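You operate a simulated robot arm through the tools that you are given. There is no shell and no other tool. Be economical: measure what you need, move in short steps, check, and stop when the job is done.

The job below is to be done with a simulated two-armed robot. You get a single attempt, and the scene is never put back.

TASK
Hold the cream jug on the top of the bench steady with one hand and put the pen in it with the other.
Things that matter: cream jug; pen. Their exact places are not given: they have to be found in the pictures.

The check looks at the end state, three seconds after you hand in, the way a careful person would. Anything else that was tipped, shoved, dropped, spilled or broken makes it a failure.

THE ROBOT
Two 7-joint arms with two-finger parallel grippers on one trunk, on a base that drives. Base frame: it is fixed to the floor where the robot stands at the start and does not move with it; the origin is under the middle of the robot, x ahead of it, y to its left, z up. Lengths are in m, angles in degrees, forces in N, time in s.
The left shoulder is at the start at [0.06, 0.147, 0.524], the right one opposite. With the tool pointing down near the work surface each hand reaches from about 0.1 to 0.66 m from the robot's upright axis, wherever it stands, measured 20 degrees to its own side. Places, roughly: cream jug [4, 0, 1]. Payload 3.43 kg a hand.
The TCP of each hand is the grasp point between the finger pads, 0.03 m short of the fingertips. In the tool frame z runs along the fingers and y along their closing line. Largest opening 0.094 m; finger width 0.028, thickness 0.01; the body of the gripper, 0.05 by 0.096 m, starts 0.055 m behind the TCP.
Orientation is that of the tool frame in the base frame, as [roll, pitch, yaw] about the fixed x, y, z axes, in that order (R = Rz(yaw) Ry(pitch) Rx(roll)). With the fingers straight down and closing along the base's y, the tool's x points along the base's -x, its y along +y and its z along -z.

THE INTERFACE
- The arms move only by the tool step_arm. It takes "left_series", "right_series" or both (then of equal length, played together; a hand with none holds still); each is text: rows parted by semicolons, each of 7 numbers parted by spaces: the shift along the tool's x, y, z in cm, then the turn, a rotation vector about the tool's x, y, z in degrees, then the opening, from 0 (shut) to 1 (fully open). In form: x y z wx wy wz hand; .... A call has 1 to 20 rows; each row is the pose to reach, as a shift and turn from the pose commanded when the call began, along the tool's axes at that moment. A row lasts 0.2 s, in which the tool goes at most 0.05 m and 8.6 degrees; a call with a longer step from one row to the next is refused whole, and so is a gripper value outside its range. A pose out of reach is approached as far as the arm can. The call stops where the force on the tool passes 40 N (or 10 N more than at its start, if that is more) or the arm is blocked; 0.2 s more then pass. Each finger travels about 0.072 m/s and halts on what it meets, pressing with about 23 N; the grip force reading is that of the motor and also rises with nothing between the fingers. The clock runs only during rows and for 0.2 s after the last one: add rows that repeat a pose to give the fingers time. It gives the time, the measured TCP pose, the force on the tool (base axes), the opening and the grip force at its end, in the units of the frame above (readings bear some noise), with the torque about the TCP (base axes, N m) and any sound that the robot's microphone picked up.
- Cameras (640 x 400 px; columns grow to the right, rows downward): "scene" is now at [0.0619, -0.0026, 1.1703]; the picture's right is [-0.03, -1.00, 0.00], its down [-0.45, 0.01, -0.89] and it looks along [0.89, -0.03, -0.45] (base axes); focal length 258 px, centre (320, 200). "left" rides on the left gripper at [0.076, -0.014, -0.103] in its tool frame; the picture's right is [0.18, 0.98, 0.00], its down [-0.75, 0.14, -0.64] and it looks along [-0.63, 0.12, 0.77] (tool axes); focal length 243 px, centre (320, 200). "right" rides on the right gripper at [0.076, 0.014, -0.102] in its tool frame; the picture's right is [-0.18, 0.98, 0.00], its down [-0.75, -0.14, -0.64] and it looks along [-0.63, -0.12, 0.77] (tool axes); focal length 243 px, centre (320, 200).
- snapshot(camera): a new picture of that camera. It takes no simulated time.
- slide_trunk(by): slides the trunk up (or, below 0, down) by that many m; the arms and the scene camera ride with it, the base frame stays. It gives what a move gives, with no picture.
- base_move(legs): drives the robot by 1 to 6 legs, each [ahead, left, turn to the left] in m, m and degrees, along the robot's own axes; the way and the turn of a leg run together, so that a leg with both is an arc; at most 1.5 m and 180 degrees a leg. The arms and the cameras ride along, it lands a little off, and it stops where it bumps. It gives what a move gives.
- turn_head(pan, tilt): turns the head with the scene camera to pan (to the left, within 86 degrees either way) and tilt (down, from -29 to 69), counted from straight ahead of the robot. It gives what a move gives.
- measure_at(camera, pixels): for up to 12 pixels [column, row] of the newest picture of that camera ("zoom" is the newest enlarged one), the place [x, y, z] in the base frame of the surface seen there, good to about 0.002 m. It takes no simulated time.
- close_up(camera, box): a new picture of the part [left, top, right, bottom] of that camera's present view, enlarged. It takes no simulated time.
- close_job(): hands the job in; it is judged then, once.

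Work in short steps. Measure before you move; look again where a grasp or a placing could have gone wrong, and mend it. You have 80 turns and 70 pictures in all, those below and enlarged ones among them. Open the grippers and draw the arms clear of the work before you hand the job in, unless the task says otherwise; then end with one line.

The tools are called as a command line: name --argument value ..., lists and objects as JSON in quotes. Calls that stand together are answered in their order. step_arm: Moves the arms, as the interface text tells. Its arguments: {"type":"object","properties":{"left_series":{"type":"string"},"right_series":{"type":"string"}},"required":[]} The other tools are called the same way: slide_trunk (by) slides the trunk up or down; base_move (legs) drives the base; turn_head (pan, tilt) turns the head that bears the scene camera; snapshot (camera) takes a picture; measure_at (camera, pixels) gives the place of the surface under pixels of a picture; close_up (camera, box) takes an enlarged picture of a part of a camera's view; close_job () hands the job in.

At the start:

```text
clock: 0.0
left_eef_pos: [0.3017, 0.078, 0.9702]
left_tcp_rot: [180.0, 0.0, -180.0]
left_ft_force: [-1.0, -1.0, -0.1]
left_torque: [0.0, 0.01, 0.0]
left_finger_gap: 0.094
left_grasp_force: 0.1
right_eef_pos: [0.3454, -0.1571, 0.9698]
right_tcp_rot: [-180.0, 0.1, 179.9]
right_ft_force: [0.4, -0.1, 0.3]
right_torque: [0.03, 0.01, 0.0]
right_finger_gap: 0.0941
right_grasp_force: 0.1
trunk travel left (down, up): [-0.231, 0.019]
robot x, y, heading: [-0.0004, 0.0034, 0.2]
head pan, tilt: [-1.7, 26.5]
```

scene: 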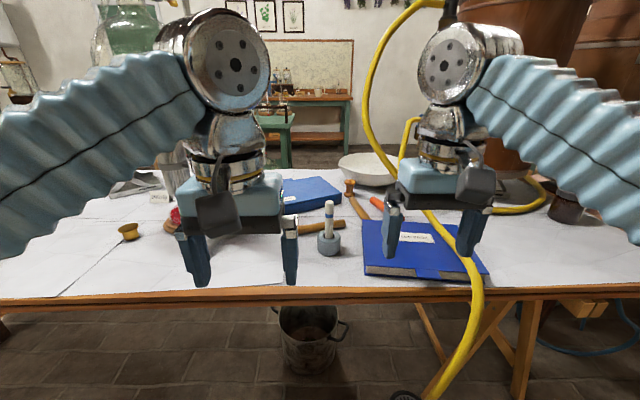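
right: 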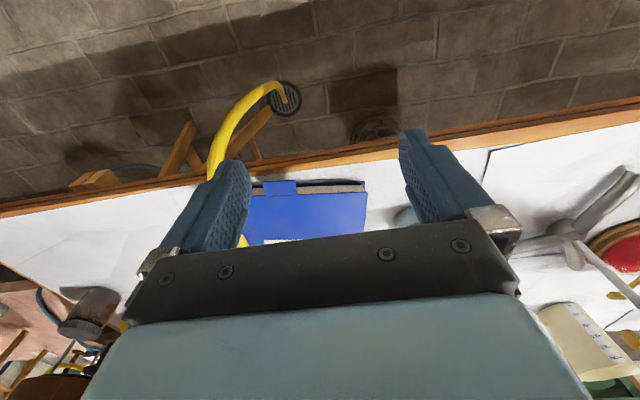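
left: 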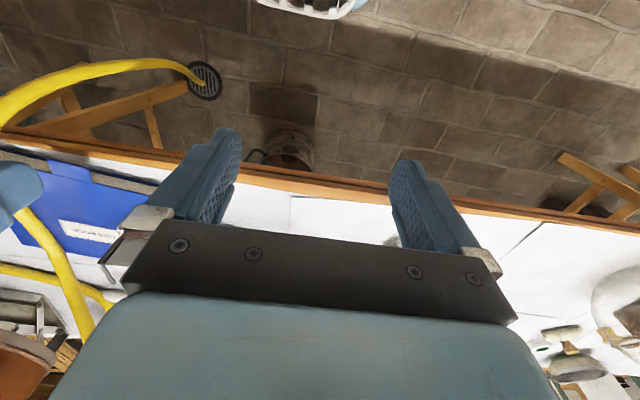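

The near table holds no obvious jug or pen; a far green bench is seen at about (310,105). I look closer there and measure.

close_up --camera "scene" --box '[240, 40, 380, 180]'

measure_at --camera "scene" --pixels '[[310, 98], [345, 98], [280, 120], [345, 160], [30, 290], [600, 284], [20, 200], [620, 220], [300, 20]]'

```text
2.86 times, centred on (310, 110) of scene
```

zoom: 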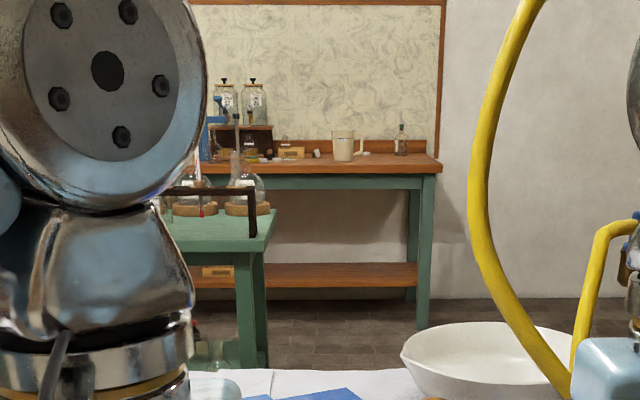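

```text
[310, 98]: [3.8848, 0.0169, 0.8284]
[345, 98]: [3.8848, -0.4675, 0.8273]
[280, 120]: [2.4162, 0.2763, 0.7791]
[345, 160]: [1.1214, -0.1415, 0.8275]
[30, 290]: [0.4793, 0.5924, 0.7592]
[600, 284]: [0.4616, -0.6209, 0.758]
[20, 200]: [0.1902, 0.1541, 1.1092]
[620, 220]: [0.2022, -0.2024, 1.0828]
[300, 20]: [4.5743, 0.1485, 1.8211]
```

The jug is at zoom (343,145) on the far wall bench. I measure it and look around for a driving route.

measure_at --camera "zoom" --pixels '[[343, 145], [332, 145], [354, 145], [343, 160], [363, 145], [430, 168], [262, 215], [400, 150], [420, 325], [250, 360], [220, 165]]'

turn_head --pan -60 --tilt 30

snapshot --camera "scene"

turn_head --pan 60 --tilt 30

snapshot --camera "scene"

```text
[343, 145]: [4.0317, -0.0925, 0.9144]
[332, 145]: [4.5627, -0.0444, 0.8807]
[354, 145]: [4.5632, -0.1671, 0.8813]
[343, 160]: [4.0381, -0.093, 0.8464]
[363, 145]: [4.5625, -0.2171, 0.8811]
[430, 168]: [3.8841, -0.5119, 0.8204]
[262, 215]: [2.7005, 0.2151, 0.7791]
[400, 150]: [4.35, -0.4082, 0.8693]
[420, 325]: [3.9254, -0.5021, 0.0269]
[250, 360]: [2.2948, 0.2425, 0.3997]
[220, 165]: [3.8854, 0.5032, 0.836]
```

```text
clock: 1.3
left_eef_pos: [0.3027, 0.0773, 0.9692]
left_tcp_rot: [-179.9, -0.1, 179.9]
left_ft_force: [-0.3, -0.2, 0.3]
left_torque: [0.0, 0.02, -0.02]
left_finger_gap: 0.0942
left_grasp_force: 0.1
right_eef_pos: [0.3469, -0.1583, 0.9692]
right_tcp_rot: [180.0, 0.0, -180.0]
right_ft_force: [-0.3, -0.5, 0.7]
right_torque: [0.0, -0.01, -0.02]
right_finger_gap: 0.0942
right_grasp_force: 0.1
trunk travel left (down, up): [-0.231, 0.019]
robot x, y, heading: [0.0019, 0.0009, -0.2]
head pan, tilt: [-60.0, 30.0]
```

```text
65 pictures are left
```

scene: 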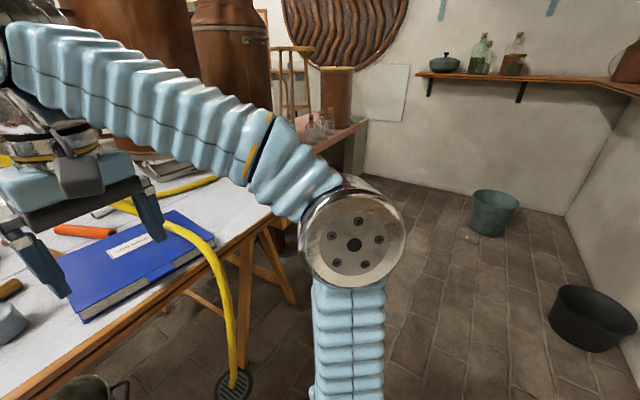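

```text
clock: 3.3
left_eef_pos: [0.3022, 0.0774, 0.9698]
left_tcp_rot: [-179.9, -0.1, 180.0]
left_ft_force: [-0.4, -1.5, -0.1]
left_torque: [0.01, 0.02, -0.02]
left_finger_gap: 0.094
left_grasp_force: 0.1
right_eef_pos: [0.3468, -0.1584, 0.9683]
right_tcp_rot: [180.0, 0.0, -180.0]
right_ft_force: [-0.3, 0.2, 1.2]
right_torque: [0.0, -0.01, -0.01]
right_finger_gap: 0.0937
right_grasp_force: 0.0
trunk travel left (down, up): [-0.231, 0.019]
robot x, y, heading: [0.0004, -0.0018, 0.1]
head pan, tilt: [60.0, 30.0]
```

```text
64 pictures are left
```

scene: 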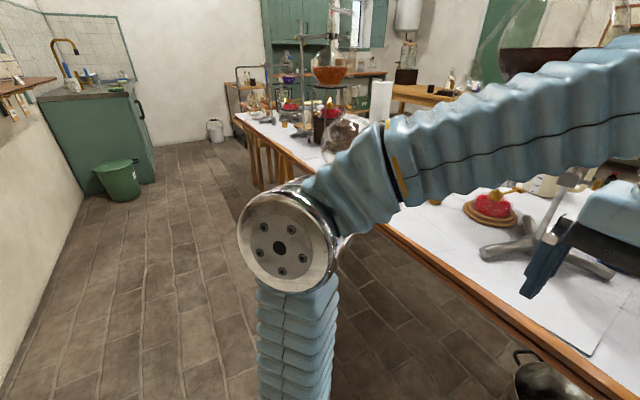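

The table ends on the right. I measure the floor and obstacles on the left in this picture, then look right again and measure there.

measure_at --camera "scene" --pixels '[[242, 118], [262, 185], [158, 160], [135, 190], [215, 140], [280, 158], [100, 150], [20, 330]]'

turn_head --pan -60 --tilt 20

snapshot --camera "scene"

measure_at --camera "scene" --pixels '[[270, 255], [285, 235], [330, 205], [365, 165], [370, 215], [470, 270], [490, 290], [555, 370], [250, 60], [290, 100], [440, 220], [600, 280]]'

turn_head --pan -25 --tilt 15

snapshot --camera "scene"

```text
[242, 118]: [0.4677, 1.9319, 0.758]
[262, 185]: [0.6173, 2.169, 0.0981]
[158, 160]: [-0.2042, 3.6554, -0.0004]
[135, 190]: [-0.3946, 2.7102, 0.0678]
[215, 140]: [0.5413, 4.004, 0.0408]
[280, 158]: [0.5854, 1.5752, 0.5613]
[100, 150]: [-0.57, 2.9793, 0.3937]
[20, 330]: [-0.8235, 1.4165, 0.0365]
```

```text
clock: 5.3
left_eef_pos: [0.3021, 0.0773, 0.9695]
left_tcp_rot: [-180.0, 0.0, -180.0]
left_ft_force: [0.3, 0.2, 0.0]
left_torque: [0.02, 0.0, 0.02]
left_finger_gap: 0.094
left_grasp_force: 0.0
right_eef_pos: [0.3468, -0.1576, 0.9706]
right_tcp_rot: [180.0, 0.0, 180.0]
right_ft_force: [0.5, 0.8, -0.5]
right_torque: [0.01, -0.01, -0.01]
right_finger_gap: 0.0941
right_grasp_force: 0.0
trunk travel left (down, up): [-0.231, 0.019]
robot x, y, heading: [0.0013, 0.002, 0.1]
head pan, tilt: [-60.0, 20.0]
```

```text
63 pictures are left
```

scene: 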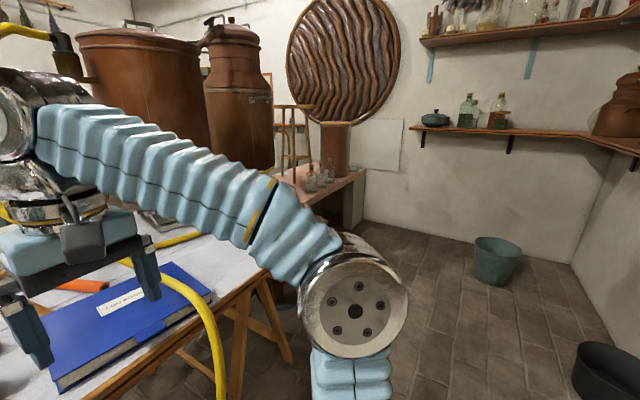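

```text
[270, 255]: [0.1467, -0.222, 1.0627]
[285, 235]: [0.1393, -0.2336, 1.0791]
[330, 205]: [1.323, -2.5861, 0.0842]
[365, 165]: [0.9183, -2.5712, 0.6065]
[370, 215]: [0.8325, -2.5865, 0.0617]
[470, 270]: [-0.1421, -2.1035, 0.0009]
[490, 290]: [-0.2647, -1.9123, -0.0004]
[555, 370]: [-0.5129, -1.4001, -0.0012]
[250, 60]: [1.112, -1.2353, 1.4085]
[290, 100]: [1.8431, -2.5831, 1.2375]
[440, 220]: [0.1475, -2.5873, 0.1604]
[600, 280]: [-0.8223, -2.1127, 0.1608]
```

```text
clock: 6.3
left_eef_pos: [0.3021, 0.0767, 0.9708]
left_tcp_rot: [180.0, 0.0, -180.0]
left_ft_force: [0.8, 0.0, 0.5]
left_torque: [0.01, -0.05, -0.01]
left_finger_gap: 0.0941
left_grasp_force: 0.0
right_eef_pos: [0.3471, -0.1568, 0.9695]
right_tcp_rot: [-179.9, 0.0, 180.0]
right_ft_force: [0.5, -1.1, -1.1]
right_torque: [0.01, 0.03, 0.04]
right_finger_gap: 0.0942
right_grasp_force: 0.1
trunk travel left (down, up): [-0.231, 0.019]
robot x, y, heading: [-0.0005, 0.0014, -0.0]
head pan, tilt: [-25.0, 15.0]
```

```text
62 pictures are left
```

scene: 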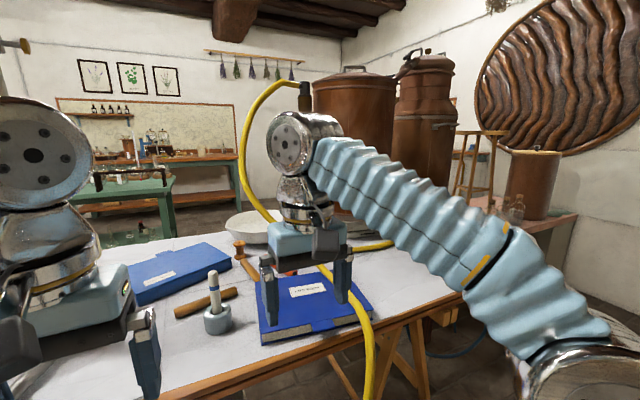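

The right side is blocked by the stills. The left passage is free, with the table ending near y≈2, so I back off slightly, drive left along the table and look.

base_move --legs '[[-0.15, 0, 0], [0, 1.5, 0]]'

turn_head --pan 35 --tilt 25

snapshot --camera "scene"

```text
clock: 14.6
left_eef_pos: [0.1366, 1.5698, 0.9688]
left_tcp_rot: [180.0, 0.0, -178.7]
left_ft_force: [-0.1, -0.1, -0.7]
left_torque: [-0.04, 0.0, -0.02]
left_finger_gap: 0.0938
left_grasp_force: 0.1
right_eef_pos: [0.1863, 1.3348, 0.97]
right_tcp_rot: [180.0, 0.0, -178.7]
right_ft_force: [-1.0, -0.6, -0.3]
right_torque: [-0.03, 0.0, -0.02]
right_finger_gap: 0.0939
right_grasp_force: 0.1
trunk travel left (down, up): [-0.231, 0.019]
robot x, y, heading: [-0.1632, 1.4849, 1.3]
head pan, tilt: [-25.0, 15.0]
```

```text
clock: 15.9
left_eef_pos: [0.1356, 1.5697, 0.9707]
left_tcp_rot: [180.0, 0.1, -178.7]
left_ft_force: [-0.7, -0.8, -0.4]
left_torque: [0.04, -0.01, 0.0]
left_finger_gap: 0.0937
left_grasp_force: 0.0
right_eef_pos: [0.1868, 1.3356, 0.9706]
right_tcp_rot: [-180.0, 0.0, -178.7]
right_ft_force: [0.6, 0.0, 0.0]
right_torque: [-0.03, 0.0, 0.03]
right_finger_gap: 0.094
right_grasp_force: 0.1
trunk travel left (down, up): [-0.231, 0.019]
robot x, y, heading: [-0.1629, 1.4879, 1.4]
head pan, tilt: [35.0, 25.0]
```

```text
61 pictures are left
```

scene: 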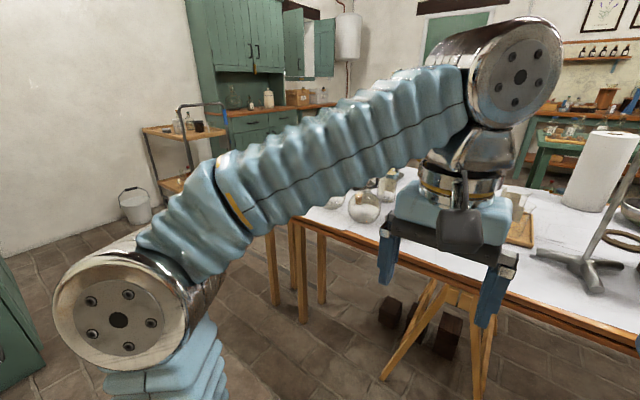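

The table seems to end soon on the left; measure its corner, the cart and floor points.

measure_at --camera "scene" --pixels '[[305, 222], [268, 300], [300, 318], [185, 130], [135, 220], [220, 245], [10, 330], [150, 240], [345, 185], [240, 330], [160, 190], [300, 205]]'

base_move --legs '[[0, 0.5, 0]]'

turn_head --pan 0 --tilt 35

snapshot --camera "scene"

```text
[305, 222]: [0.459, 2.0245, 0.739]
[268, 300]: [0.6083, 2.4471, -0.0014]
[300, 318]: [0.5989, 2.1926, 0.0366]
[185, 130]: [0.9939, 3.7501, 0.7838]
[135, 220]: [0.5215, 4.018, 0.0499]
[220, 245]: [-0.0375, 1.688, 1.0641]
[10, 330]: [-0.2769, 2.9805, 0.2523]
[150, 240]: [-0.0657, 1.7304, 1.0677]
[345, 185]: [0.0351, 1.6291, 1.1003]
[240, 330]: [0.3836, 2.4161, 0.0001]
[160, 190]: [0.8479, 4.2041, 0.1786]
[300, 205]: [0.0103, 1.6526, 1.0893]
```

```text
clock: 18.8
left_eef_pos: [0.1268, 2.0667, 0.9697]
left_tcp_rot: [-180.0, 0.0, -178.9]
left_ft_force: [-0.3, -0.2, -1.0]
left_torque: [-0.02, 0.02, 0.0]
left_finger_gap: 0.094
left_grasp_force: 0.0
right_eef_pos: [0.1761, 1.8321, 0.97]
right_tcp_rot: [-180.0, -0.1, -178.9]
right_ft_force: [0.4, -0.2, 0.5]
right_torque: [0.0, -0.02, 0.01]
right_finger_gap: 0.0942
right_grasp_force: 0.1
trunk travel left (down, up): [-0.231, 0.019]
robot x, y, heading: [-0.1742, 1.9846, 1.1]
head pan, tilt: [35.0, 25.0]
```

```text
clock: 19.9
left_eef_pos: [0.1259, 2.0686, 0.97]
left_tcp_rot: [179.9, 0.0, -178.8]
left_ft_force: [0.2, -0.7, 0.5]
left_torque: [-0.02, 0.01, -0.03]
left_finger_gap: 0.094
left_grasp_force: 0.0
right_eef_pos: [0.1756, 1.8315, 0.9697]
right_tcp_rot: [-179.9, 0.0, -178.9]
right_ft_force: [0.3, 0.7, -0.5]
right_torque: [-0.01, 0.02, 0.01]
right_finger_gap: 0.094
right_grasp_force: 0.0
trunk travel left (down, up): [-0.231, 0.019]
robot x, y, heading: [-0.1787, 1.9848, 1.3]
head pan, tilt: [0.0, 35.0]
```

```text
60 pictures are left
```

scene: 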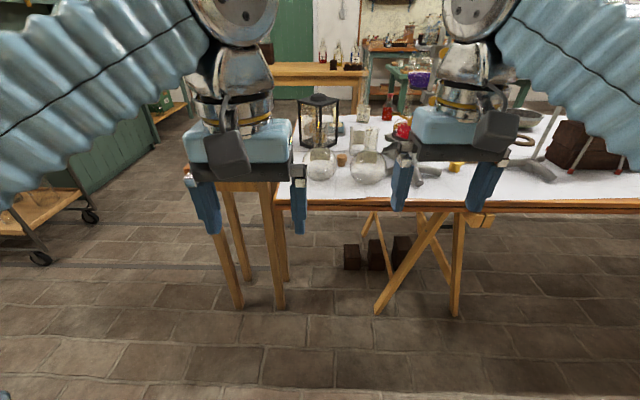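

There is a passage between the small stool (255,190) and the cart at left (40,220). I measure the gap.

measure_at --camera "scene" --pixels '[[240, 305], [215, 185], [90, 215], [75, 190], [40, 258], [245, 275], [150, 200], [155, 125], [180, 110], [270, 85], [285, 140], [85, 265]]'

turn_head --pan 40 --tilt 30

snapshot --camera "scene"

```text
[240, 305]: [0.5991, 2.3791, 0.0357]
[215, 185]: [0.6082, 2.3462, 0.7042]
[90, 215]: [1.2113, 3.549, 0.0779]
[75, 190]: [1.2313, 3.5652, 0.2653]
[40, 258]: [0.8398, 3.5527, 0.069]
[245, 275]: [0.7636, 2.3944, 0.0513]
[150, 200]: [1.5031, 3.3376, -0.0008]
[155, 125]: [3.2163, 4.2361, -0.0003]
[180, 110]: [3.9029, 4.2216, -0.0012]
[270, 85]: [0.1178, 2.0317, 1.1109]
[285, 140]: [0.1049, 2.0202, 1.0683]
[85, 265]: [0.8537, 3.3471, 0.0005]
```

```text
clock: 20.9
left_eef_pos: [0.1255, 2.0662, 0.9698]
left_tcp_rot: [-179.9, 0.0, -178.9]
left_ft_force: [0.2, -0.6, 0.0]
left_torque: [-0.04, -0.02, -0.03]
left_finger_gap: 0.0941
left_grasp_force: 0.1
right_eef_pos: [0.1746, 1.8326, 0.9696]
right_tcp_rot: [179.9, 0.0, -178.9]
right_ft_force: [0.3, 0.0, 0.1]
right_torque: [0.02, 0.01, -0.03]
right_finger_gap: 0.0938
right_grasp_force: 0.1
trunk travel left (down, up): [-0.231, 0.019]
robot x, y, heading: [-0.1739, 1.9809, 1.0]
head pan, tilt: [40.0, 30.0]
```

```text
59 pictures are left
```

scene: 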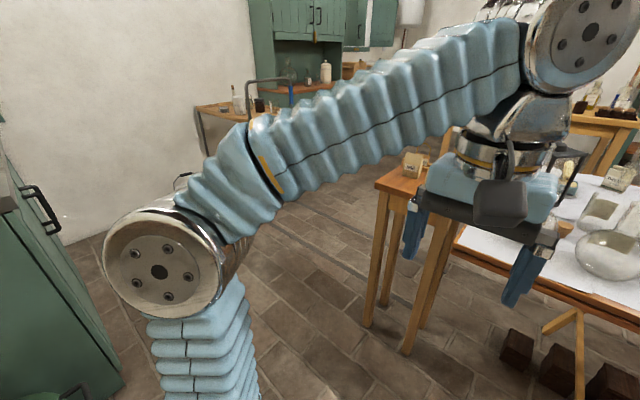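

Passage roughly y 2.45–3.35 at x≈0.6–1.2. I drive diagonally around the stool and through, keeping about 0.5 m clearance.

base_move --legs '[[0.2, 0.42, 0], [0.3, 0.5, 0], [0.5, 0, 0]]'

turn_head --pan 0 --tilt 25

snapshot --camera "scene"

turn_head --pan -45 --tilt 25

snapshot --camera "scene"

```text
clock: 29.1
left_eef_pos: [1.0994, 3.0045, 0.9704]
left_tcp_rot: [-180.0, 0.0, -178.4]
left_ft_force: [-0.2, -0.1, -0.4]
left_torque: [-0.02, 0.02, -0.04]
left_finger_gap: 0.094
left_grasp_force: 0.0
right_eef_pos: [1.15, 2.7686, 0.9694]
right_tcp_rot: [-180.0, -0.1, -178.5]
right_ft_force: [-0.5, -0.9, -0.3]
right_torque: [-0.02, 0.03, 0.01]
right_finger_gap: 0.0941
right_grasp_force: 0.0
trunk travel left (down, up): [-0.231, 0.019]
robot x, y, heading: [0.7987, 2.9174, 1.4]
head pan, tilt: [40.0, 30.0]
```

```text
clock: 30.2
left_eef_pos: [1.0992, 3.002, 0.9695]
left_tcp_rot: [-180.0, 0.0, -178.4]
left_ft_force: [0.2, 0.1, 0.9]
left_torque: [-0.01, -0.01, 0.01]
left_finger_gap: 0.0939
left_grasp_force: 0.0
right_eef_pos: [1.1499, 2.7695, 0.9704]
right_tcp_rot: [180.0, -0.1, -178.5]
right_ft_force: [-0.2, -0.2, -0.4]
right_torque: [-0.01, -0.02, -0.02]
right_finger_gap: 0.094
right_grasp_force: 0.0
trunk travel left (down, up): [-0.231, 0.019]
robot x, y, heading: [0.7991, 2.9201, 1.6]
head pan, tilt: [0.0, 25.0]
```

```text
58 pictures are left
```

scene: 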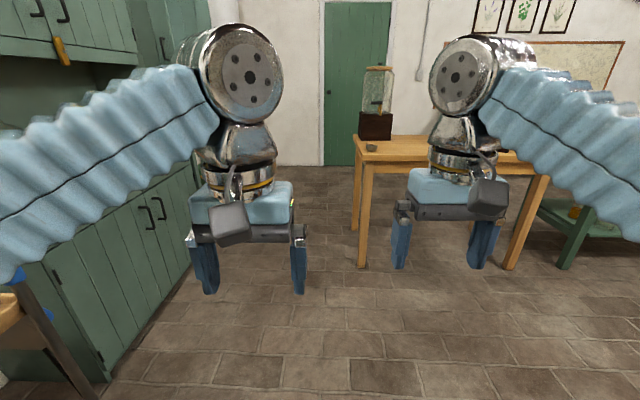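

```text
clock: 31.3
left_eef_pos: [1.0992, 3.0039, 0.9686]
left_tcp_rot: [180.0, 0.0, -178.5]
left_ft_force: [1.2, -0.3, -0.2]
left_torque: [0.02, 0.0, 0.0]
left_finger_gap: 0.0939
left_grasp_force: 0.0
right_eef_pos: [1.1498, 2.7678, 0.9697]
right_tcp_rot: [179.9, 0.0, -178.4]
right_ft_force: [0.1, -0.1, 0.3]
right_torque: [0.02, 0.02, -0.02]
right_finger_gap: 0.094
right_grasp_force: 0.1
trunk travel left (down, up): [-0.231, 0.019]
robot x, y, heading: [0.7976, 2.9173, 1.4]
head pan, tilt: [-45.0, 25.0]
```

```text
57 pictures are left
```

scene: 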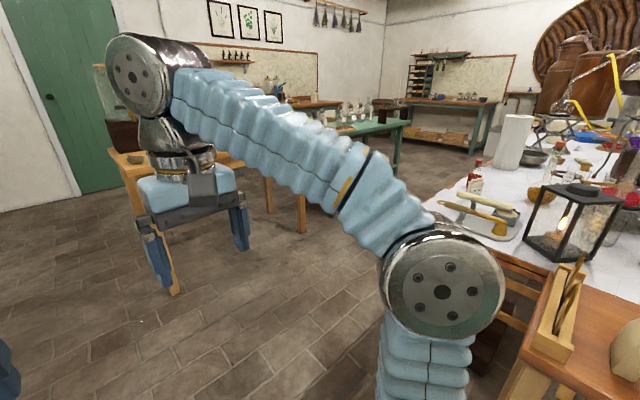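

A free aisle runs along x≈1.7 between the white table and the green island. I measure the edges.

measure_at --camera "scene" --pixels '[[396, 165], [360, 130], [405, 122], [470, 150], [300, 230], [268, 212], [178, 290], [430, 200], [440, 175], [330, 290], [500, 145], [410, 150]]'

```text
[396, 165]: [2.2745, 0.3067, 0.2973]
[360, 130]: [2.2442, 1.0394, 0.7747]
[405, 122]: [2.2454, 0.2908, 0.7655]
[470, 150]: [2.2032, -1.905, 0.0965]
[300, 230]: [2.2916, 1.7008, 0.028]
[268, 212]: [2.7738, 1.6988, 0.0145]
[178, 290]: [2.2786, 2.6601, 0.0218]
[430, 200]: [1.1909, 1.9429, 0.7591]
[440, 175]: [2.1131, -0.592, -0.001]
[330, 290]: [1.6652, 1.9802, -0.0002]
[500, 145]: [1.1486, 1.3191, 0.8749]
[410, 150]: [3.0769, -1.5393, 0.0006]
```

Aisle x from 1.22 to 2.24. I drive to its centre, straighten the heading, and go down it to the right in pieces.

base_move --legs '[[0.92, 0, -1.4], [0, -1.4, 0]]'

```text
clock: 42.8
left_eef_pos: [2.0316, 1.605, 0.9697]
left_tcp_rot: [-180.0, 0.0, -179.8]
left_ft_force: [0.1, -0.3, 0.2]
left_torque: [-0.02, 0.01, 0.03]
left_finger_gap: 0.0938
left_grasp_force: 0.0
right_eef_pos: [2.0774, 1.3693, 0.9698]
right_tcp_rot: [-179.9, 0.0, -179.7]
right_ft_force: [1.3, 0.6, -0.2]
right_torque: [-0.01, -0.01, -0.06]
right_finger_gap: 0.0941
right_grasp_force: 0.1
trunk travel left (down, up): [-0.231, 0.019]
robot x, y, heading: [1.7296, 1.5258, 0.1]
head pan, tilt: [-45.0, 25.0]
```

Good position; I continue to the right past the island's end and look.

base_move --legs '[[0, -1.4, 0], [0, -0.65, 0]]'

turn_head --pan 0 --tilt 25

snapshot --camera "scene"

```text
clock: 52.9
left_eef_pos: [2.0419, -0.422, 0.97]
left_tcp_rot: [179.9, 0.0, -179.5]
left_ft_force: [0.7, -0.6, -0.9]
left_torque: [-0.01, 0.01, 0.01]
left_finger_gap: 0.0942
left_grasp_force: 0.1
right_eef_pos: [2.0869, -0.6571, 0.9701]
right_tcp_rot: [180.0, 0.1, -179.5]
right_ft_force: [0.1, 0.5, -0.8]
right_torque: [0.0, 0.0, 0.02]
right_finger_gap: 0.094
right_grasp_force: 0.1
trunk travel left (down, up): [-0.231, 0.019]
robot x, y, heading: [1.74, -0.5008, 0.7]
head pan, tilt: [-45.0, 25.0]
```

```text
clock: 54.0
left_eef_pos: [2.0423, -0.4223, 0.9694]
left_tcp_rot: [179.9, -0.1, -179.6]
left_ft_force: [0.3, 0.4, 0.3]
left_torque: [-0.01, 0.0, 0.05]
left_finger_gap: 0.0941
left_grasp_force: 0.0
right_eef_pos: [2.0879, -0.6561, 0.9702]
right_tcp_rot: [179.9, 0.1, -179.5]
right_ft_force: [-0.7, 0.1, 0.8]
right_torque: [0.0, 0.0, -0.03]
right_finger_gap: 0.0939
right_grasp_force: 0.0
trunk travel left (down, up): [-0.231, 0.019]
robot x, y, heading: [1.7405, -0.5017, 0.3]
head pan, tilt: [0.0, 25.0]
```

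```text
56 pictures are left
```

scene: 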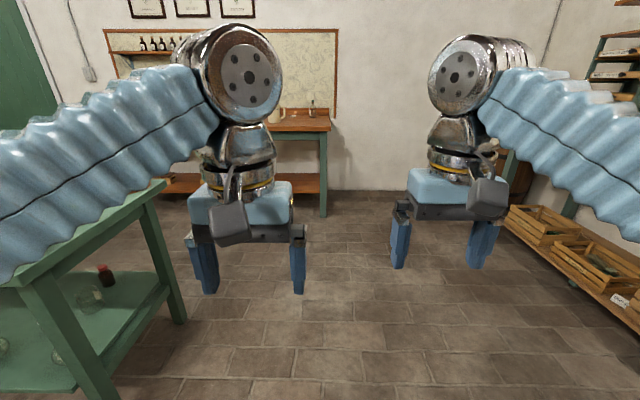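

The way ahead is clear. Forward past the island, then toward the jug's y, and look.

base_move --legs '[[1.3, 0, -0.4], [0.1, 0.42, 0]]'

turn_head --pan 0 --tilt 20

snapshot --camera "scene"

```text
clock: 62.8
left_eef_pos: [3.4472, 0.0049, 0.9698]
left_tcp_rot: [180.0, -0.1, -179.6]
left_ft_force: [-0.2, -0.5, 0.7]
left_torque: [-0.01, -0.02, 0.01]
left_finger_gap: 0.0943
left_grasp_force: 0.0
right_eef_pos: [3.4939, -0.2321, 0.9691]
right_tcp_rot: [-180.0, 0.1, -179.6]
right_ft_force: [0.0, 0.0, -0.4]
right_torque: [0.02, -0.05, -0.01]
right_finger_gap: 0.0941
right_grasp_force: 0.1
trunk travel left (down, up): [-0.231, 0.019]
robot x, y, heading: [3.1437, -0.0726, 0.4]
head pan, tilt: [0.0, 25.0]
```

```text
clock: 63.4
left_eef_pos: [3.4478, 0.0041, 0.9686]
left_tcp_rot: [-179.9, -0.1, -179.6]
left_ft_force: [-0.3, 0.2, 1.1]
left_torque: [0.0, 0.01, -0.01]
left_finger_gap: 0.0943
left_grasp_force: 0.0
right_eef_pos: [3.4933, -0.2305, 0.9697]
right_tcp_rot: [-179.9, 0.0, -179.7]
right_ft_force: [-0.2, 0.0, -0.8]
right_torque: [-0.01, 0.0, -0.02]
right_finger_gap: 0.0939
right_grasp_force: 0.0
trunk travel left (down, up): [-0.231, 0.019]
robot x, y, heading: [3.1459, -0.073, 0.4]
head pan, tilt: [0.0, 20.0]
```

```text
55 pictures are left
```

scene: 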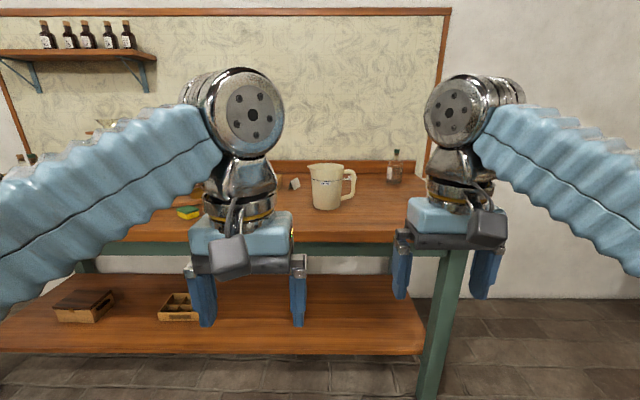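

The jug is at (325,187) with its handle to the right. I zoom for details and the pen.

close_up --camera "scene" --box '[250, 140, 420, 246]'

measure_at --camera "zoom" --pixels '[[280, 180], [280, 240], [235, 110], [330, 110], [385, 170], [280, 258], [560, 180], [150, 200], [215, 105], [300, 90]]'

close_up --camera "scene" --box '[0, 120, 230, 260]'

```text
3.76 times, centred on (335, 193) of scene
```

zoom: 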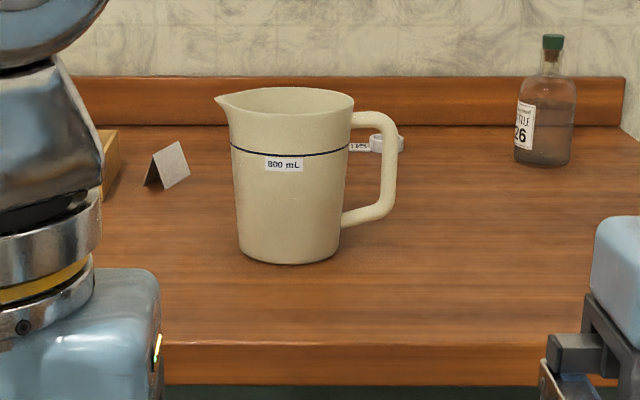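

```text
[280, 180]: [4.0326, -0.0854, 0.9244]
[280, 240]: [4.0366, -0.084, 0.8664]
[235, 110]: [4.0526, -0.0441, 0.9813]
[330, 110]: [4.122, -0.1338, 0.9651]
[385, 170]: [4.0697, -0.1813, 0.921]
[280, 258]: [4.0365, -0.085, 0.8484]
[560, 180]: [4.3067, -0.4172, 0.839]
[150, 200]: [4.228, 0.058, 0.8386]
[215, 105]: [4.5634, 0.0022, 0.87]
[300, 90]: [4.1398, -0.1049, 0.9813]
```

```text
2.78 times, centred on (115, 190) of scene
```

zoom: 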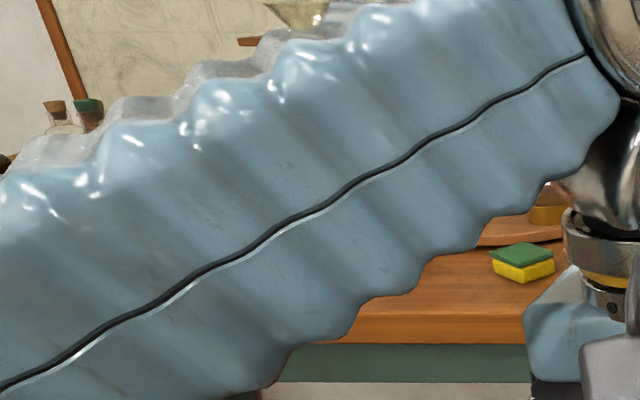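

The jug's axis is about (4.085,-0.085), too wide (~0.11) for the hand but with a graspable handle at y≈-0.18. The pen is not seen; I shift along the bench to the left and look.

base_move --legs '[[0.15, 0.0, -0.4], [0, 0.55, 0]]'

turn_head --pan 0 --tilt 25

snapshot --camera "scene"

turn_head --pan 50 --tilt 25

snapshot --camera "scene"

```text
clock: 67.5
left_eef_pos: [3.5964, 0.5507, 0.9697]
left_tcp_rot: [-179.9, 0.0, -180.0]
left_ft_force: [-0.9, -0.8, -0.4]
left_torque: [0.02, -0.01, 0.0]
left_finger_gap: 0.0936
left_grasp_force: 0.1
right_eef_pos: [3.6402, 0.3148, 0.969]
right_tcp_rot: [180.0, 0.0, -179.9]
right_ft_force: [0.9, -0.3, -0.4]
right_torque: [-0.02, 0.0, 0.02]
right_finger_gap: 0.094
right_grasp_force: 0.0
trunk travel left (down, up): [-0.231, 0.019]
robot x, y, heading: [3.2929, 0.4707, 0.3]
head pan, tilt: [0.0, 20.0]
```

```text
clock: 68.2
left_eef_pos: [3.5955, 0.5496, 0.97]
left_tcp_rot: [-179.9, 0.0, -180.0]
left_ft_force: [0.8, 0.9, -0.1]
left_torque: [0.0, 0.0, 0.0]
left_finger_gap: 0.0938
left_grasp_force: 0.0
right_eef_pos: [3.6405, 0.3142, 0.9707]
right_tcp_rot: [-179.9, -0.1, -180.0]
right_ft_force: [-0.5, 0.6, 0.3]
right_torque: [0.02, -0.03, -0.01]
right_finger_gap: 0.0939
right_grasp_force: 0.1
trunk travel left (down, up): [-0.231, 0.019]
robot x, y, heading: [3.2923, 0.4764, -0.0]
head pan, tilt: [0.0, 25.0]
```

```text
52 pictures are left
```

scene: 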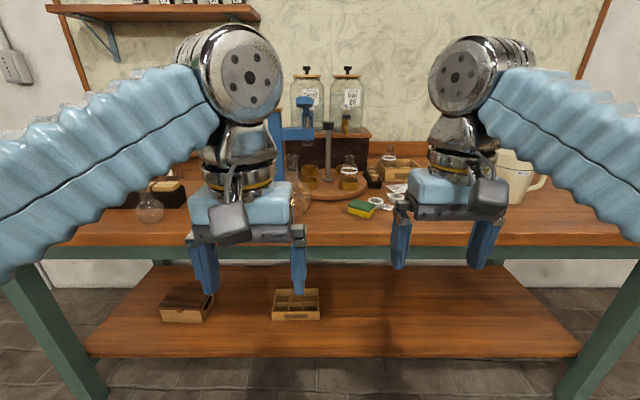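

```text
clock: 69.4
left_eef_pos: [3.5961, 0.5505, 0.9696]
left_tcp_rot: [180.0, 0.0, -180.0]
left_ft_force: [0.8, -0.4, -0.4]
left_torque: [0.01, -0.01, 0.02]
left_finger_gap: 0.0941
left_grasp_force: 0.1
right_eef_pos: [3.6407, 0.3138, 0.9697]
right_tcp_rot: [179.9, 0.0, -180.0]
right_ft_force: [0.0, -0.5, 0.5]
right_torque: [-0.01, 0.0, -0.03]
right_finger_gap: 0.0941
right_grasp_force: 0.1
trunk travel left (down, up): [-0.231, 0.019]
robot x, y, heading: [3.2935, 0.4764, 0.2]
head pan, tilt: [50.0, 25.0]
```

```text
51 pictures are left
```

scene: 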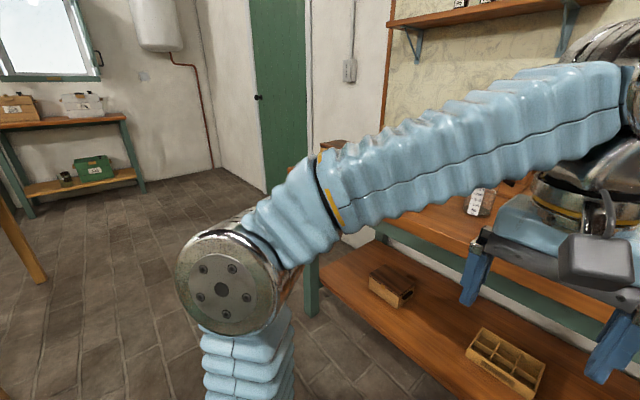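

I zoom on the bench middle and left at pan 0 to look for the pen among the items.

turn_head --pan 0 --tilt 25

close_up --camera "scene" --box '[270, 130, 430, 240]'

close_up --camera "scene" --box '[40, 150, 220, 260]'

```text
clock: 70.5
left_eef_pos: [3.5964, 0.5501, 0.9701]
left_tcp_rot: [179.9, 0.0, -180.0]
left_ft_force: [0.1, -0.4, 0.3]
left_torque: [0.0, 0.02, 0.02]
left_finger_gap: 0.0941
left_grasp_force: 0.2
right_eef_pos: [3.6399, 0.3136, 0.9692]
right_tcp_rot: [-179.9, 0.0, -180.0]
right_ft_force: [-0.5, -0.1, 0.5]
right_torque: [0.01, 0.03, -0.03]
right_finger_gap: 0.0943
right_grasp_force: 0.1
trunk travel left (down, up): [-0.231, 0.019]
robot x, y, heading: [3.2956, 0.473, -0.1]
head pan, tilt: [0.0, 25.0]
```

```text
3.64 times, centred on (350, 185) of scene
```

zoom: 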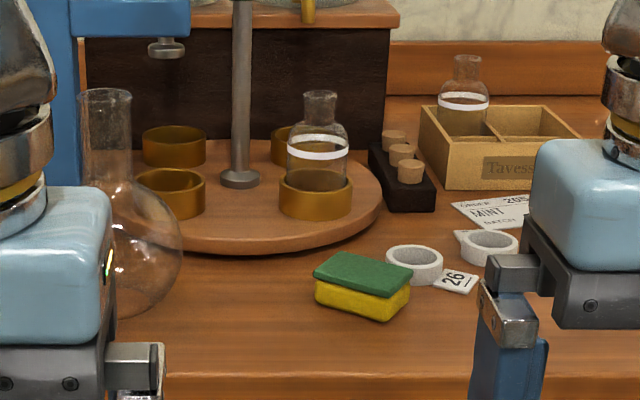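

```text
3.56 times, centred on (130, 205) of scene
```

zoom: 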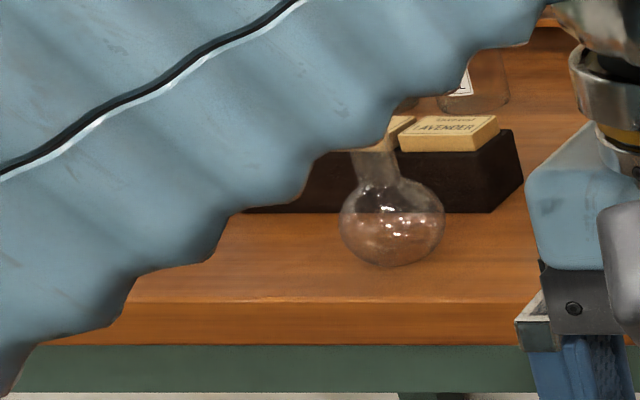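

No pen yet. The stretch around y≈0.1–0.25 was hidden both times, so I shift right 0.3 and look there.

base_move --legs '[[0, -0.3, 0]]'

snapshot --camera "scene"

close_up --camera "scene" --box '[270, 130, 430, 240]'

```text
clock: 72.6
left_eef_pos: [3.5966, 0.2549, 0.9688]
left_tcp_rot: [-180.0, 0.0, -180.0]
left_ft_force: [-0.4, 0.1, 0.6]
left_torque: [-0.06, 0.02, 0.01]
left_finger_gap: 0.0942
left_grasp_force: 0.0
right_eef_pos: [3.6401, 0.0201, 0.9709]
right_tcp_rot: [179.9, 0.0, -179.9]
right_ft_force: [1.2, 0.5, 0.5]
right_torque: [0.0, 0.0, -0.03]
right_finger_gap: 0.0941
right_grasp_force: 0.0
trunk travel left (down, up): [-0.231, 0.019]
robot x, y, heading: [3.2933, 0.1745, 0.1]
head pan, tilt: [0.0, 25.0]
```

```text
48 pictures are left
```

scene: 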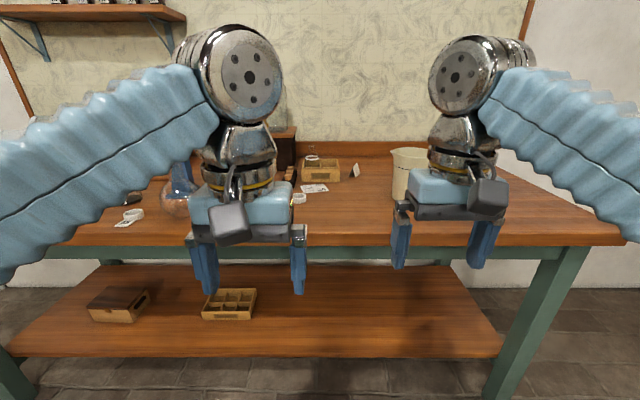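

```text
3.64 times, centred on (350, 185) of scene
```

zoom: 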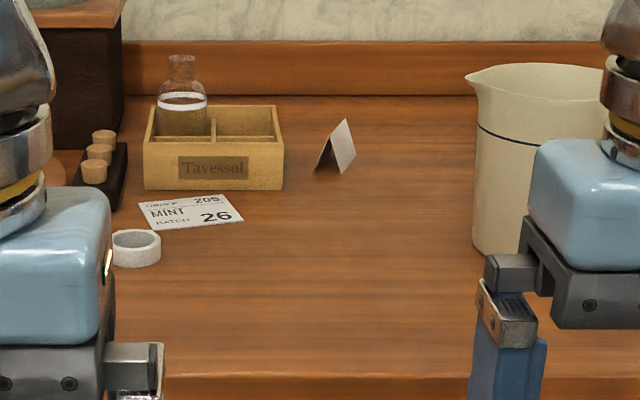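

Nothing here. I zoom on the white tag at (130,217), then move on to the left end of the bench.

close_up --camera "scene" --box '[90, 160, 210, 240]'

base_move --legs '[[0, 0.8, 0]]'

snapshot --camera "scene"

```text
5.00 times, centred on (150, 200) of scene
```

zoom: 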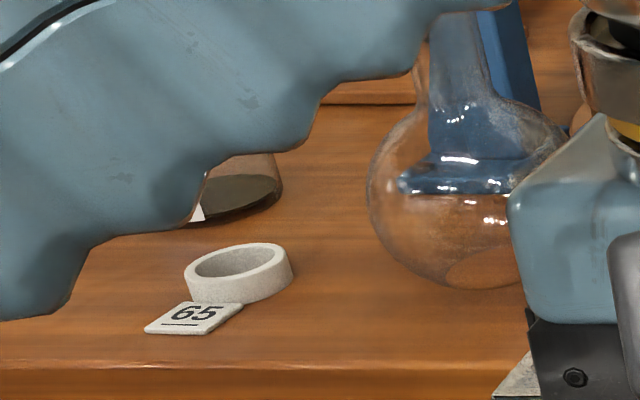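

```text
clock: 76.9
left_eef_pos: [3.5945, 1.0563, 0.9701]
left_tcp_rot: [-180.0, 0.0, -179.9]
left_ft_force: [-0.2, -0.2, -0.7]
left_torque: [-0.02, 0.01, 0.03]
left_finger_gap: 0.0942
left_grasp_force: 0.0
right_eef_pos: [3.6398, 0.8206, 0.9695]
right_tcp_rot: [-179.9, 0.0, 180.0]
right_ft_force: [0.1, -0.8, -0.1]
right_torque: [-0.01, 0.03, -0.01]
right_finger_gap: 0.0941
right_grasp_force: 0.0
trunk travel left (down, up): [-0.231, 0.019]
robot x, y, heading: [3.2936, 0.9772, 0.2]
head pan, tilt: [0.0, 25.0]
```

```text
45 pictures are left
```

scene: 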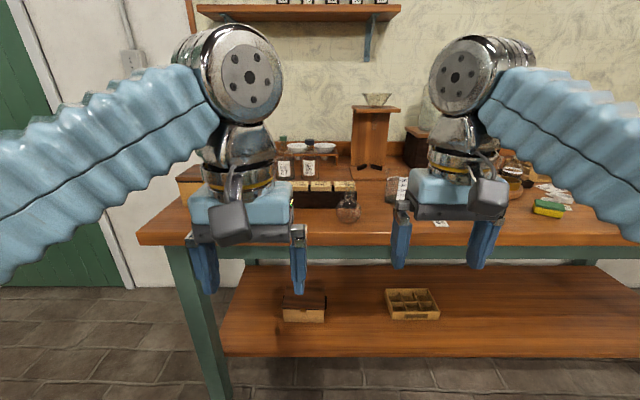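

close_up --camera "scene" --box '[260, 130, 420, 240]'

close_up --camera "scene" --box '[130, 150, 240, 240]'

close_up --camera "scene" --box '[490, 150, 640, 250]'

```text
3.64 times, centred on (340, 185) of scene
```

zoom: 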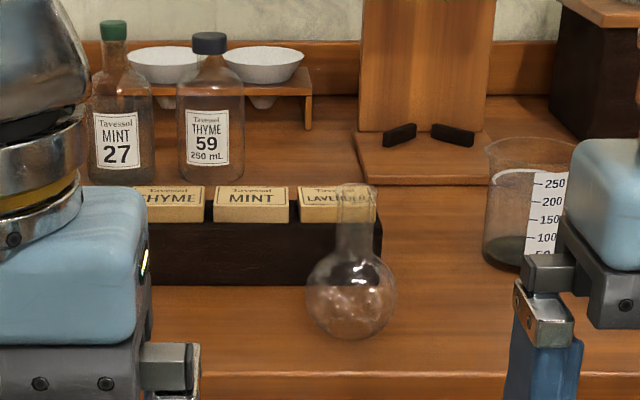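

```text
4.44 times, centred on (185, 195) of scene
```

zoom: 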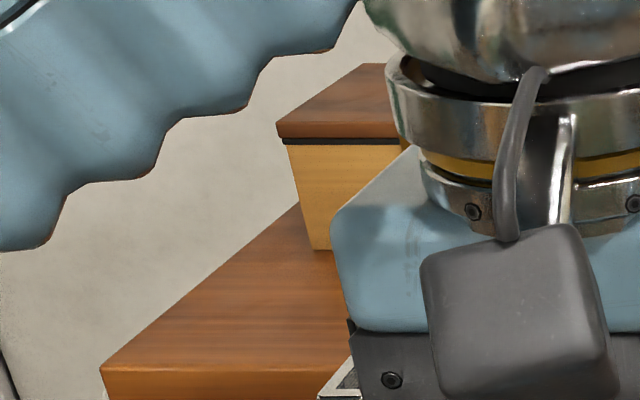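

```text
4.00 times, centred on (565, 200) of scene
```

zoom: 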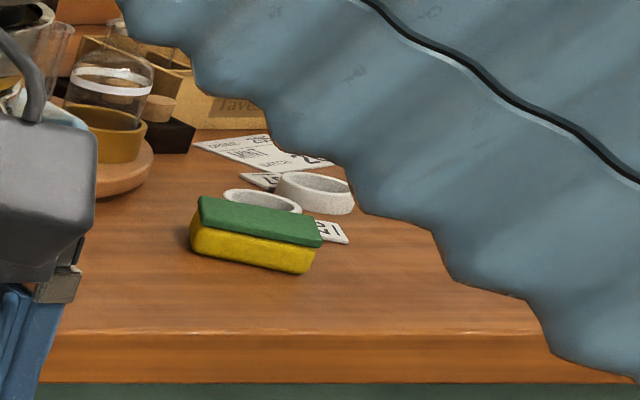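

No pen in view on the bench so far, though behind the jug is unseen. I turn the robot round to inspect the island and the other tables.

base_move --legs '[[0, 0, 90], [0, 0, 90]]'

turn_head --pan 0 --tilt 25

snapshot --camera "scene"

```text
clock: 84.9
left_eef_pos: [2.9902, 0.9021, 0.9691]
left_tcp_rot: [-179.9, 0.1, -0.3]
left_ft_force: [-0.2, -1.0, -0.8]
left_torque: [0.01, -0.02, 0.02]
left_finger_gap: 0.0942
left_grasp_force: 0.1
right_eef_pos: [2.946, 1.1362, 0.9704]
right_tcp_rot: [-179.9, 0.0, -0.2]
right_ft_force: [0.0, -0.2, -0.2]
right_torque: [-0.01, 0.0, -0.01]
right_finger_gap: 0.094
right_grasp_force: 0.1
trunk travel left (down, up): [-0.231, 0.019]
robot x, y, heading: [3.2894, 0.9804, 180.1]
head pan, tilt: [0.0, 25.0]
```

```text
clock: 85.5
left_eef_pos: [2.9896, 0.9008, 0.9694]
left_tcp_rot: [-180.0, -0.1, -0.1]
left_ft_force: [0.4, 0.6, 0.4]
left_torque: [-0.01, 0.01, 0.0]
left_finger_gap: 0.0941
left_grasp_force: 0.1
right_eef_pos: [2.9465, 1.1374, 0.97]
right_tcp_rot: [-180.0, 0.2, -0.3]
right_ft_force: [-1.0, -0.2, -0.2]
right_torque: [0.0, 0.02, -0.04]
right_finger_gap: 0.0939
right_grasp_force: 0.0
trunk travel left (down, up): [-0.231, 0.019]
robot x, y, heading: [3.2942, 0.9746, 180.0]
head pan, tilt: [0.0, 25.0]
```

```text
41 pictures are left
```

scene: 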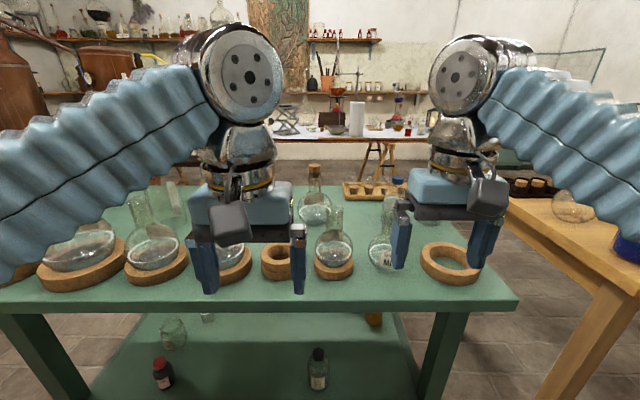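

The island has flasks on cork rings. I zoom into parts of the island and yellow table for a pen.

close_up --camera "scene" --box '[0, 170, 200, 300]'

close_up --camera "scene" --box '[260, 160, 420, 290]'

turn_head --pan -50 --tilt 25

snapshot --camera "scene"

turn_head --pan 45 --tilt 22

snapshot --camera "scene"

```text
3.08 times, centred on (100, 235) of scene
```

zoom: 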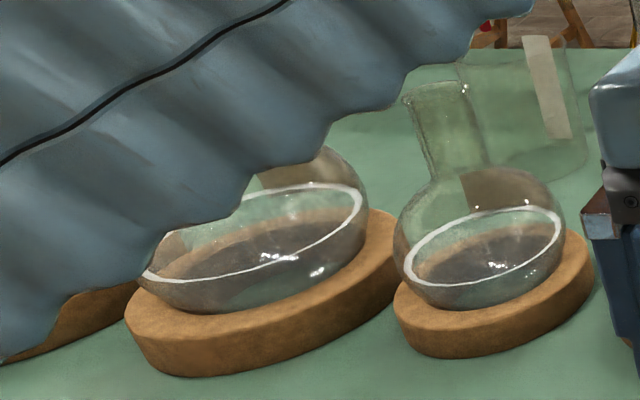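

```text
3.08 times, centred on (340, 225) of scene
```

zoom: 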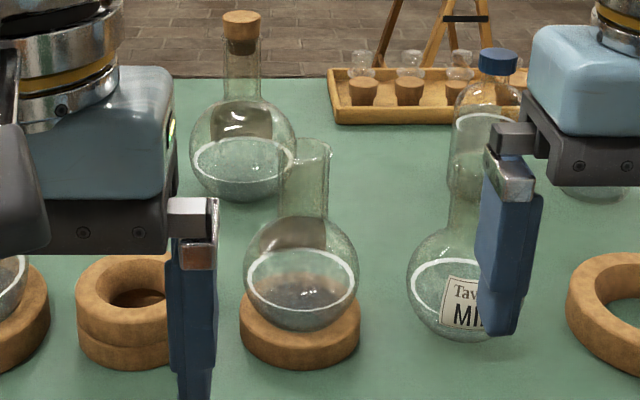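

```text
clock: 86.7
left_eef_pos: [2.9899, 0.9003, 0.9694]
left_tcp_rot: [-180.0, -0.1, -0.2]
left_ft_force: [-0.2, -0.7, -0.7]
left_torque: [0.01, -0.03, -0.02]
left_finger_gap: 0.0941
left_grasp_force: 0.2
right_eef_pos: [2.9459, 1.1368, 0.9693]
right_tcp_rot: [180.0, 0.0, -0.2]
right_ft_force: [0.1, -0.3, 0.4]
right_torque: [-0.05, 0.02, -0.01]
right_finger_gap: 0.094
right_grasp_force: 0.0
trunk travel left (down, up): [-0.231, 0.019]
robot x, y, heading: [3.2908, 0.9776, 179.7]
head pan, tilt: [-50.0, 25.0]
```

```text
38 pictures are left
```

scene: 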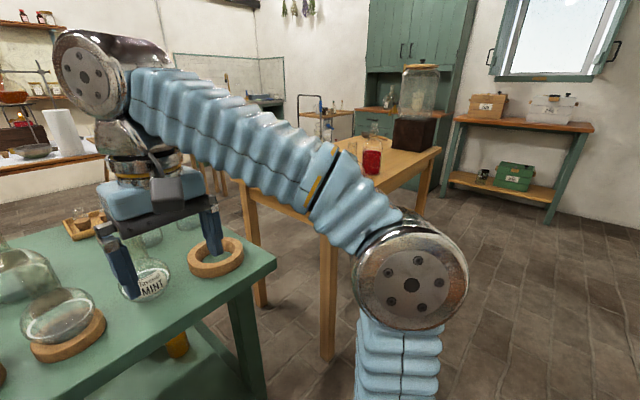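

```text
clock: 88.4
left_eef_pos: [2.9898, 0.901, 0.9697]
left_tcp_rot: [180.0, 0.0, -0.3]
left_ft_force: [0.2, -0.1, 0.1]
left_torque: [-0.01, 0.01, -0.01]
left_finger_gap: 0.094
left_grasp_force: 0.1
right_eef_pos: [2.9461, 1.1369, 0.9701]
right_tcp_rot: [-180.0, 0.0, -0.2]
right_ft_force: [-0.1, 0.1, 0.1]
right_torque: [-0.01, 0.02, 0.03]
right_finger_gap: 0.0941
right_grasp_force: 0.0
trunk travel left (down, up): [-0.231, 0.019]
robot x, y, heading: [3.2925, 0.9799, 179.9]
head pan, tilt: [45.0, 22.0]
```

```text
37 pictures are left
```

scene: 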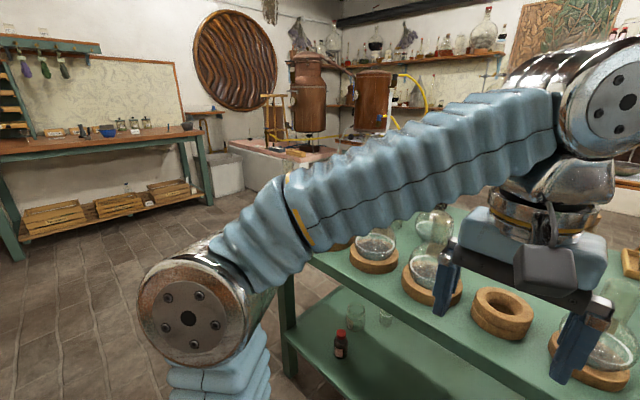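

Another bench stands at the right wall (100,140). Zoom there, and on the white table.

close_up --camera "scene" --box '[0, 90, 220, 230]'

turn_head --pan 86 --tilt 22

snapshot --camera "scene"

```text
2.86 times, centred on (110, 160) of scene
```

zoom: 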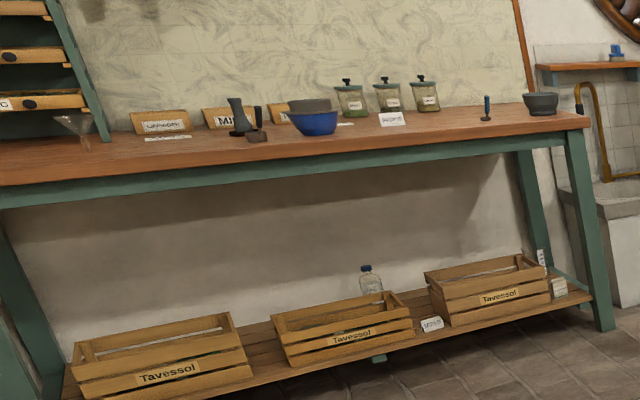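

```text
clock: 89.5
left_eef_pos: [2.9903, 0.901, 0.969]
left_tcp_rot: [180.0, 0.0, -0.1]
left_ft_force: [-0.5, 1.0, -0.4]
left_torque: [-0.05, 0.02, 0.03]
left_finger_gap: 0.0941
left_grasp_force: 0.0
right_eef_pos: [2.9463, 1.1371, 0.9696]
right_tcp_rot: [179.9, 0.1, -0.2]
right_ft_force: [0.8, 0.5, 0.6]
right_torque: [0.01, 0.01, 0.0]
right_finger_gap: 0.094
right_grasp_force: 0.0
trunk travel left (down, up): [-0.231, 0.019]
robot x, y, heading: [3.295, 0.9772, 179.9]
head pan, tilt: [85.9, 22.0]
```

```text
35 pictures are left
```

scene: 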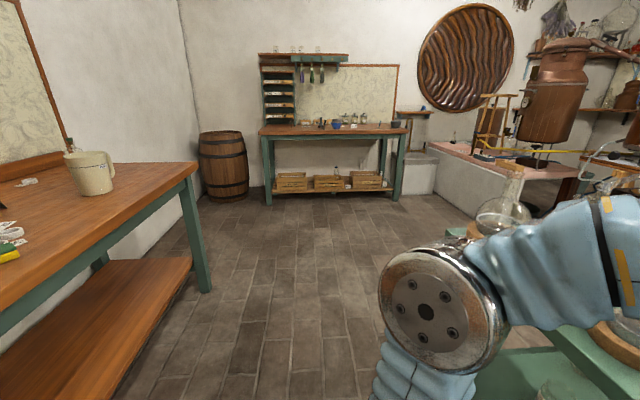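

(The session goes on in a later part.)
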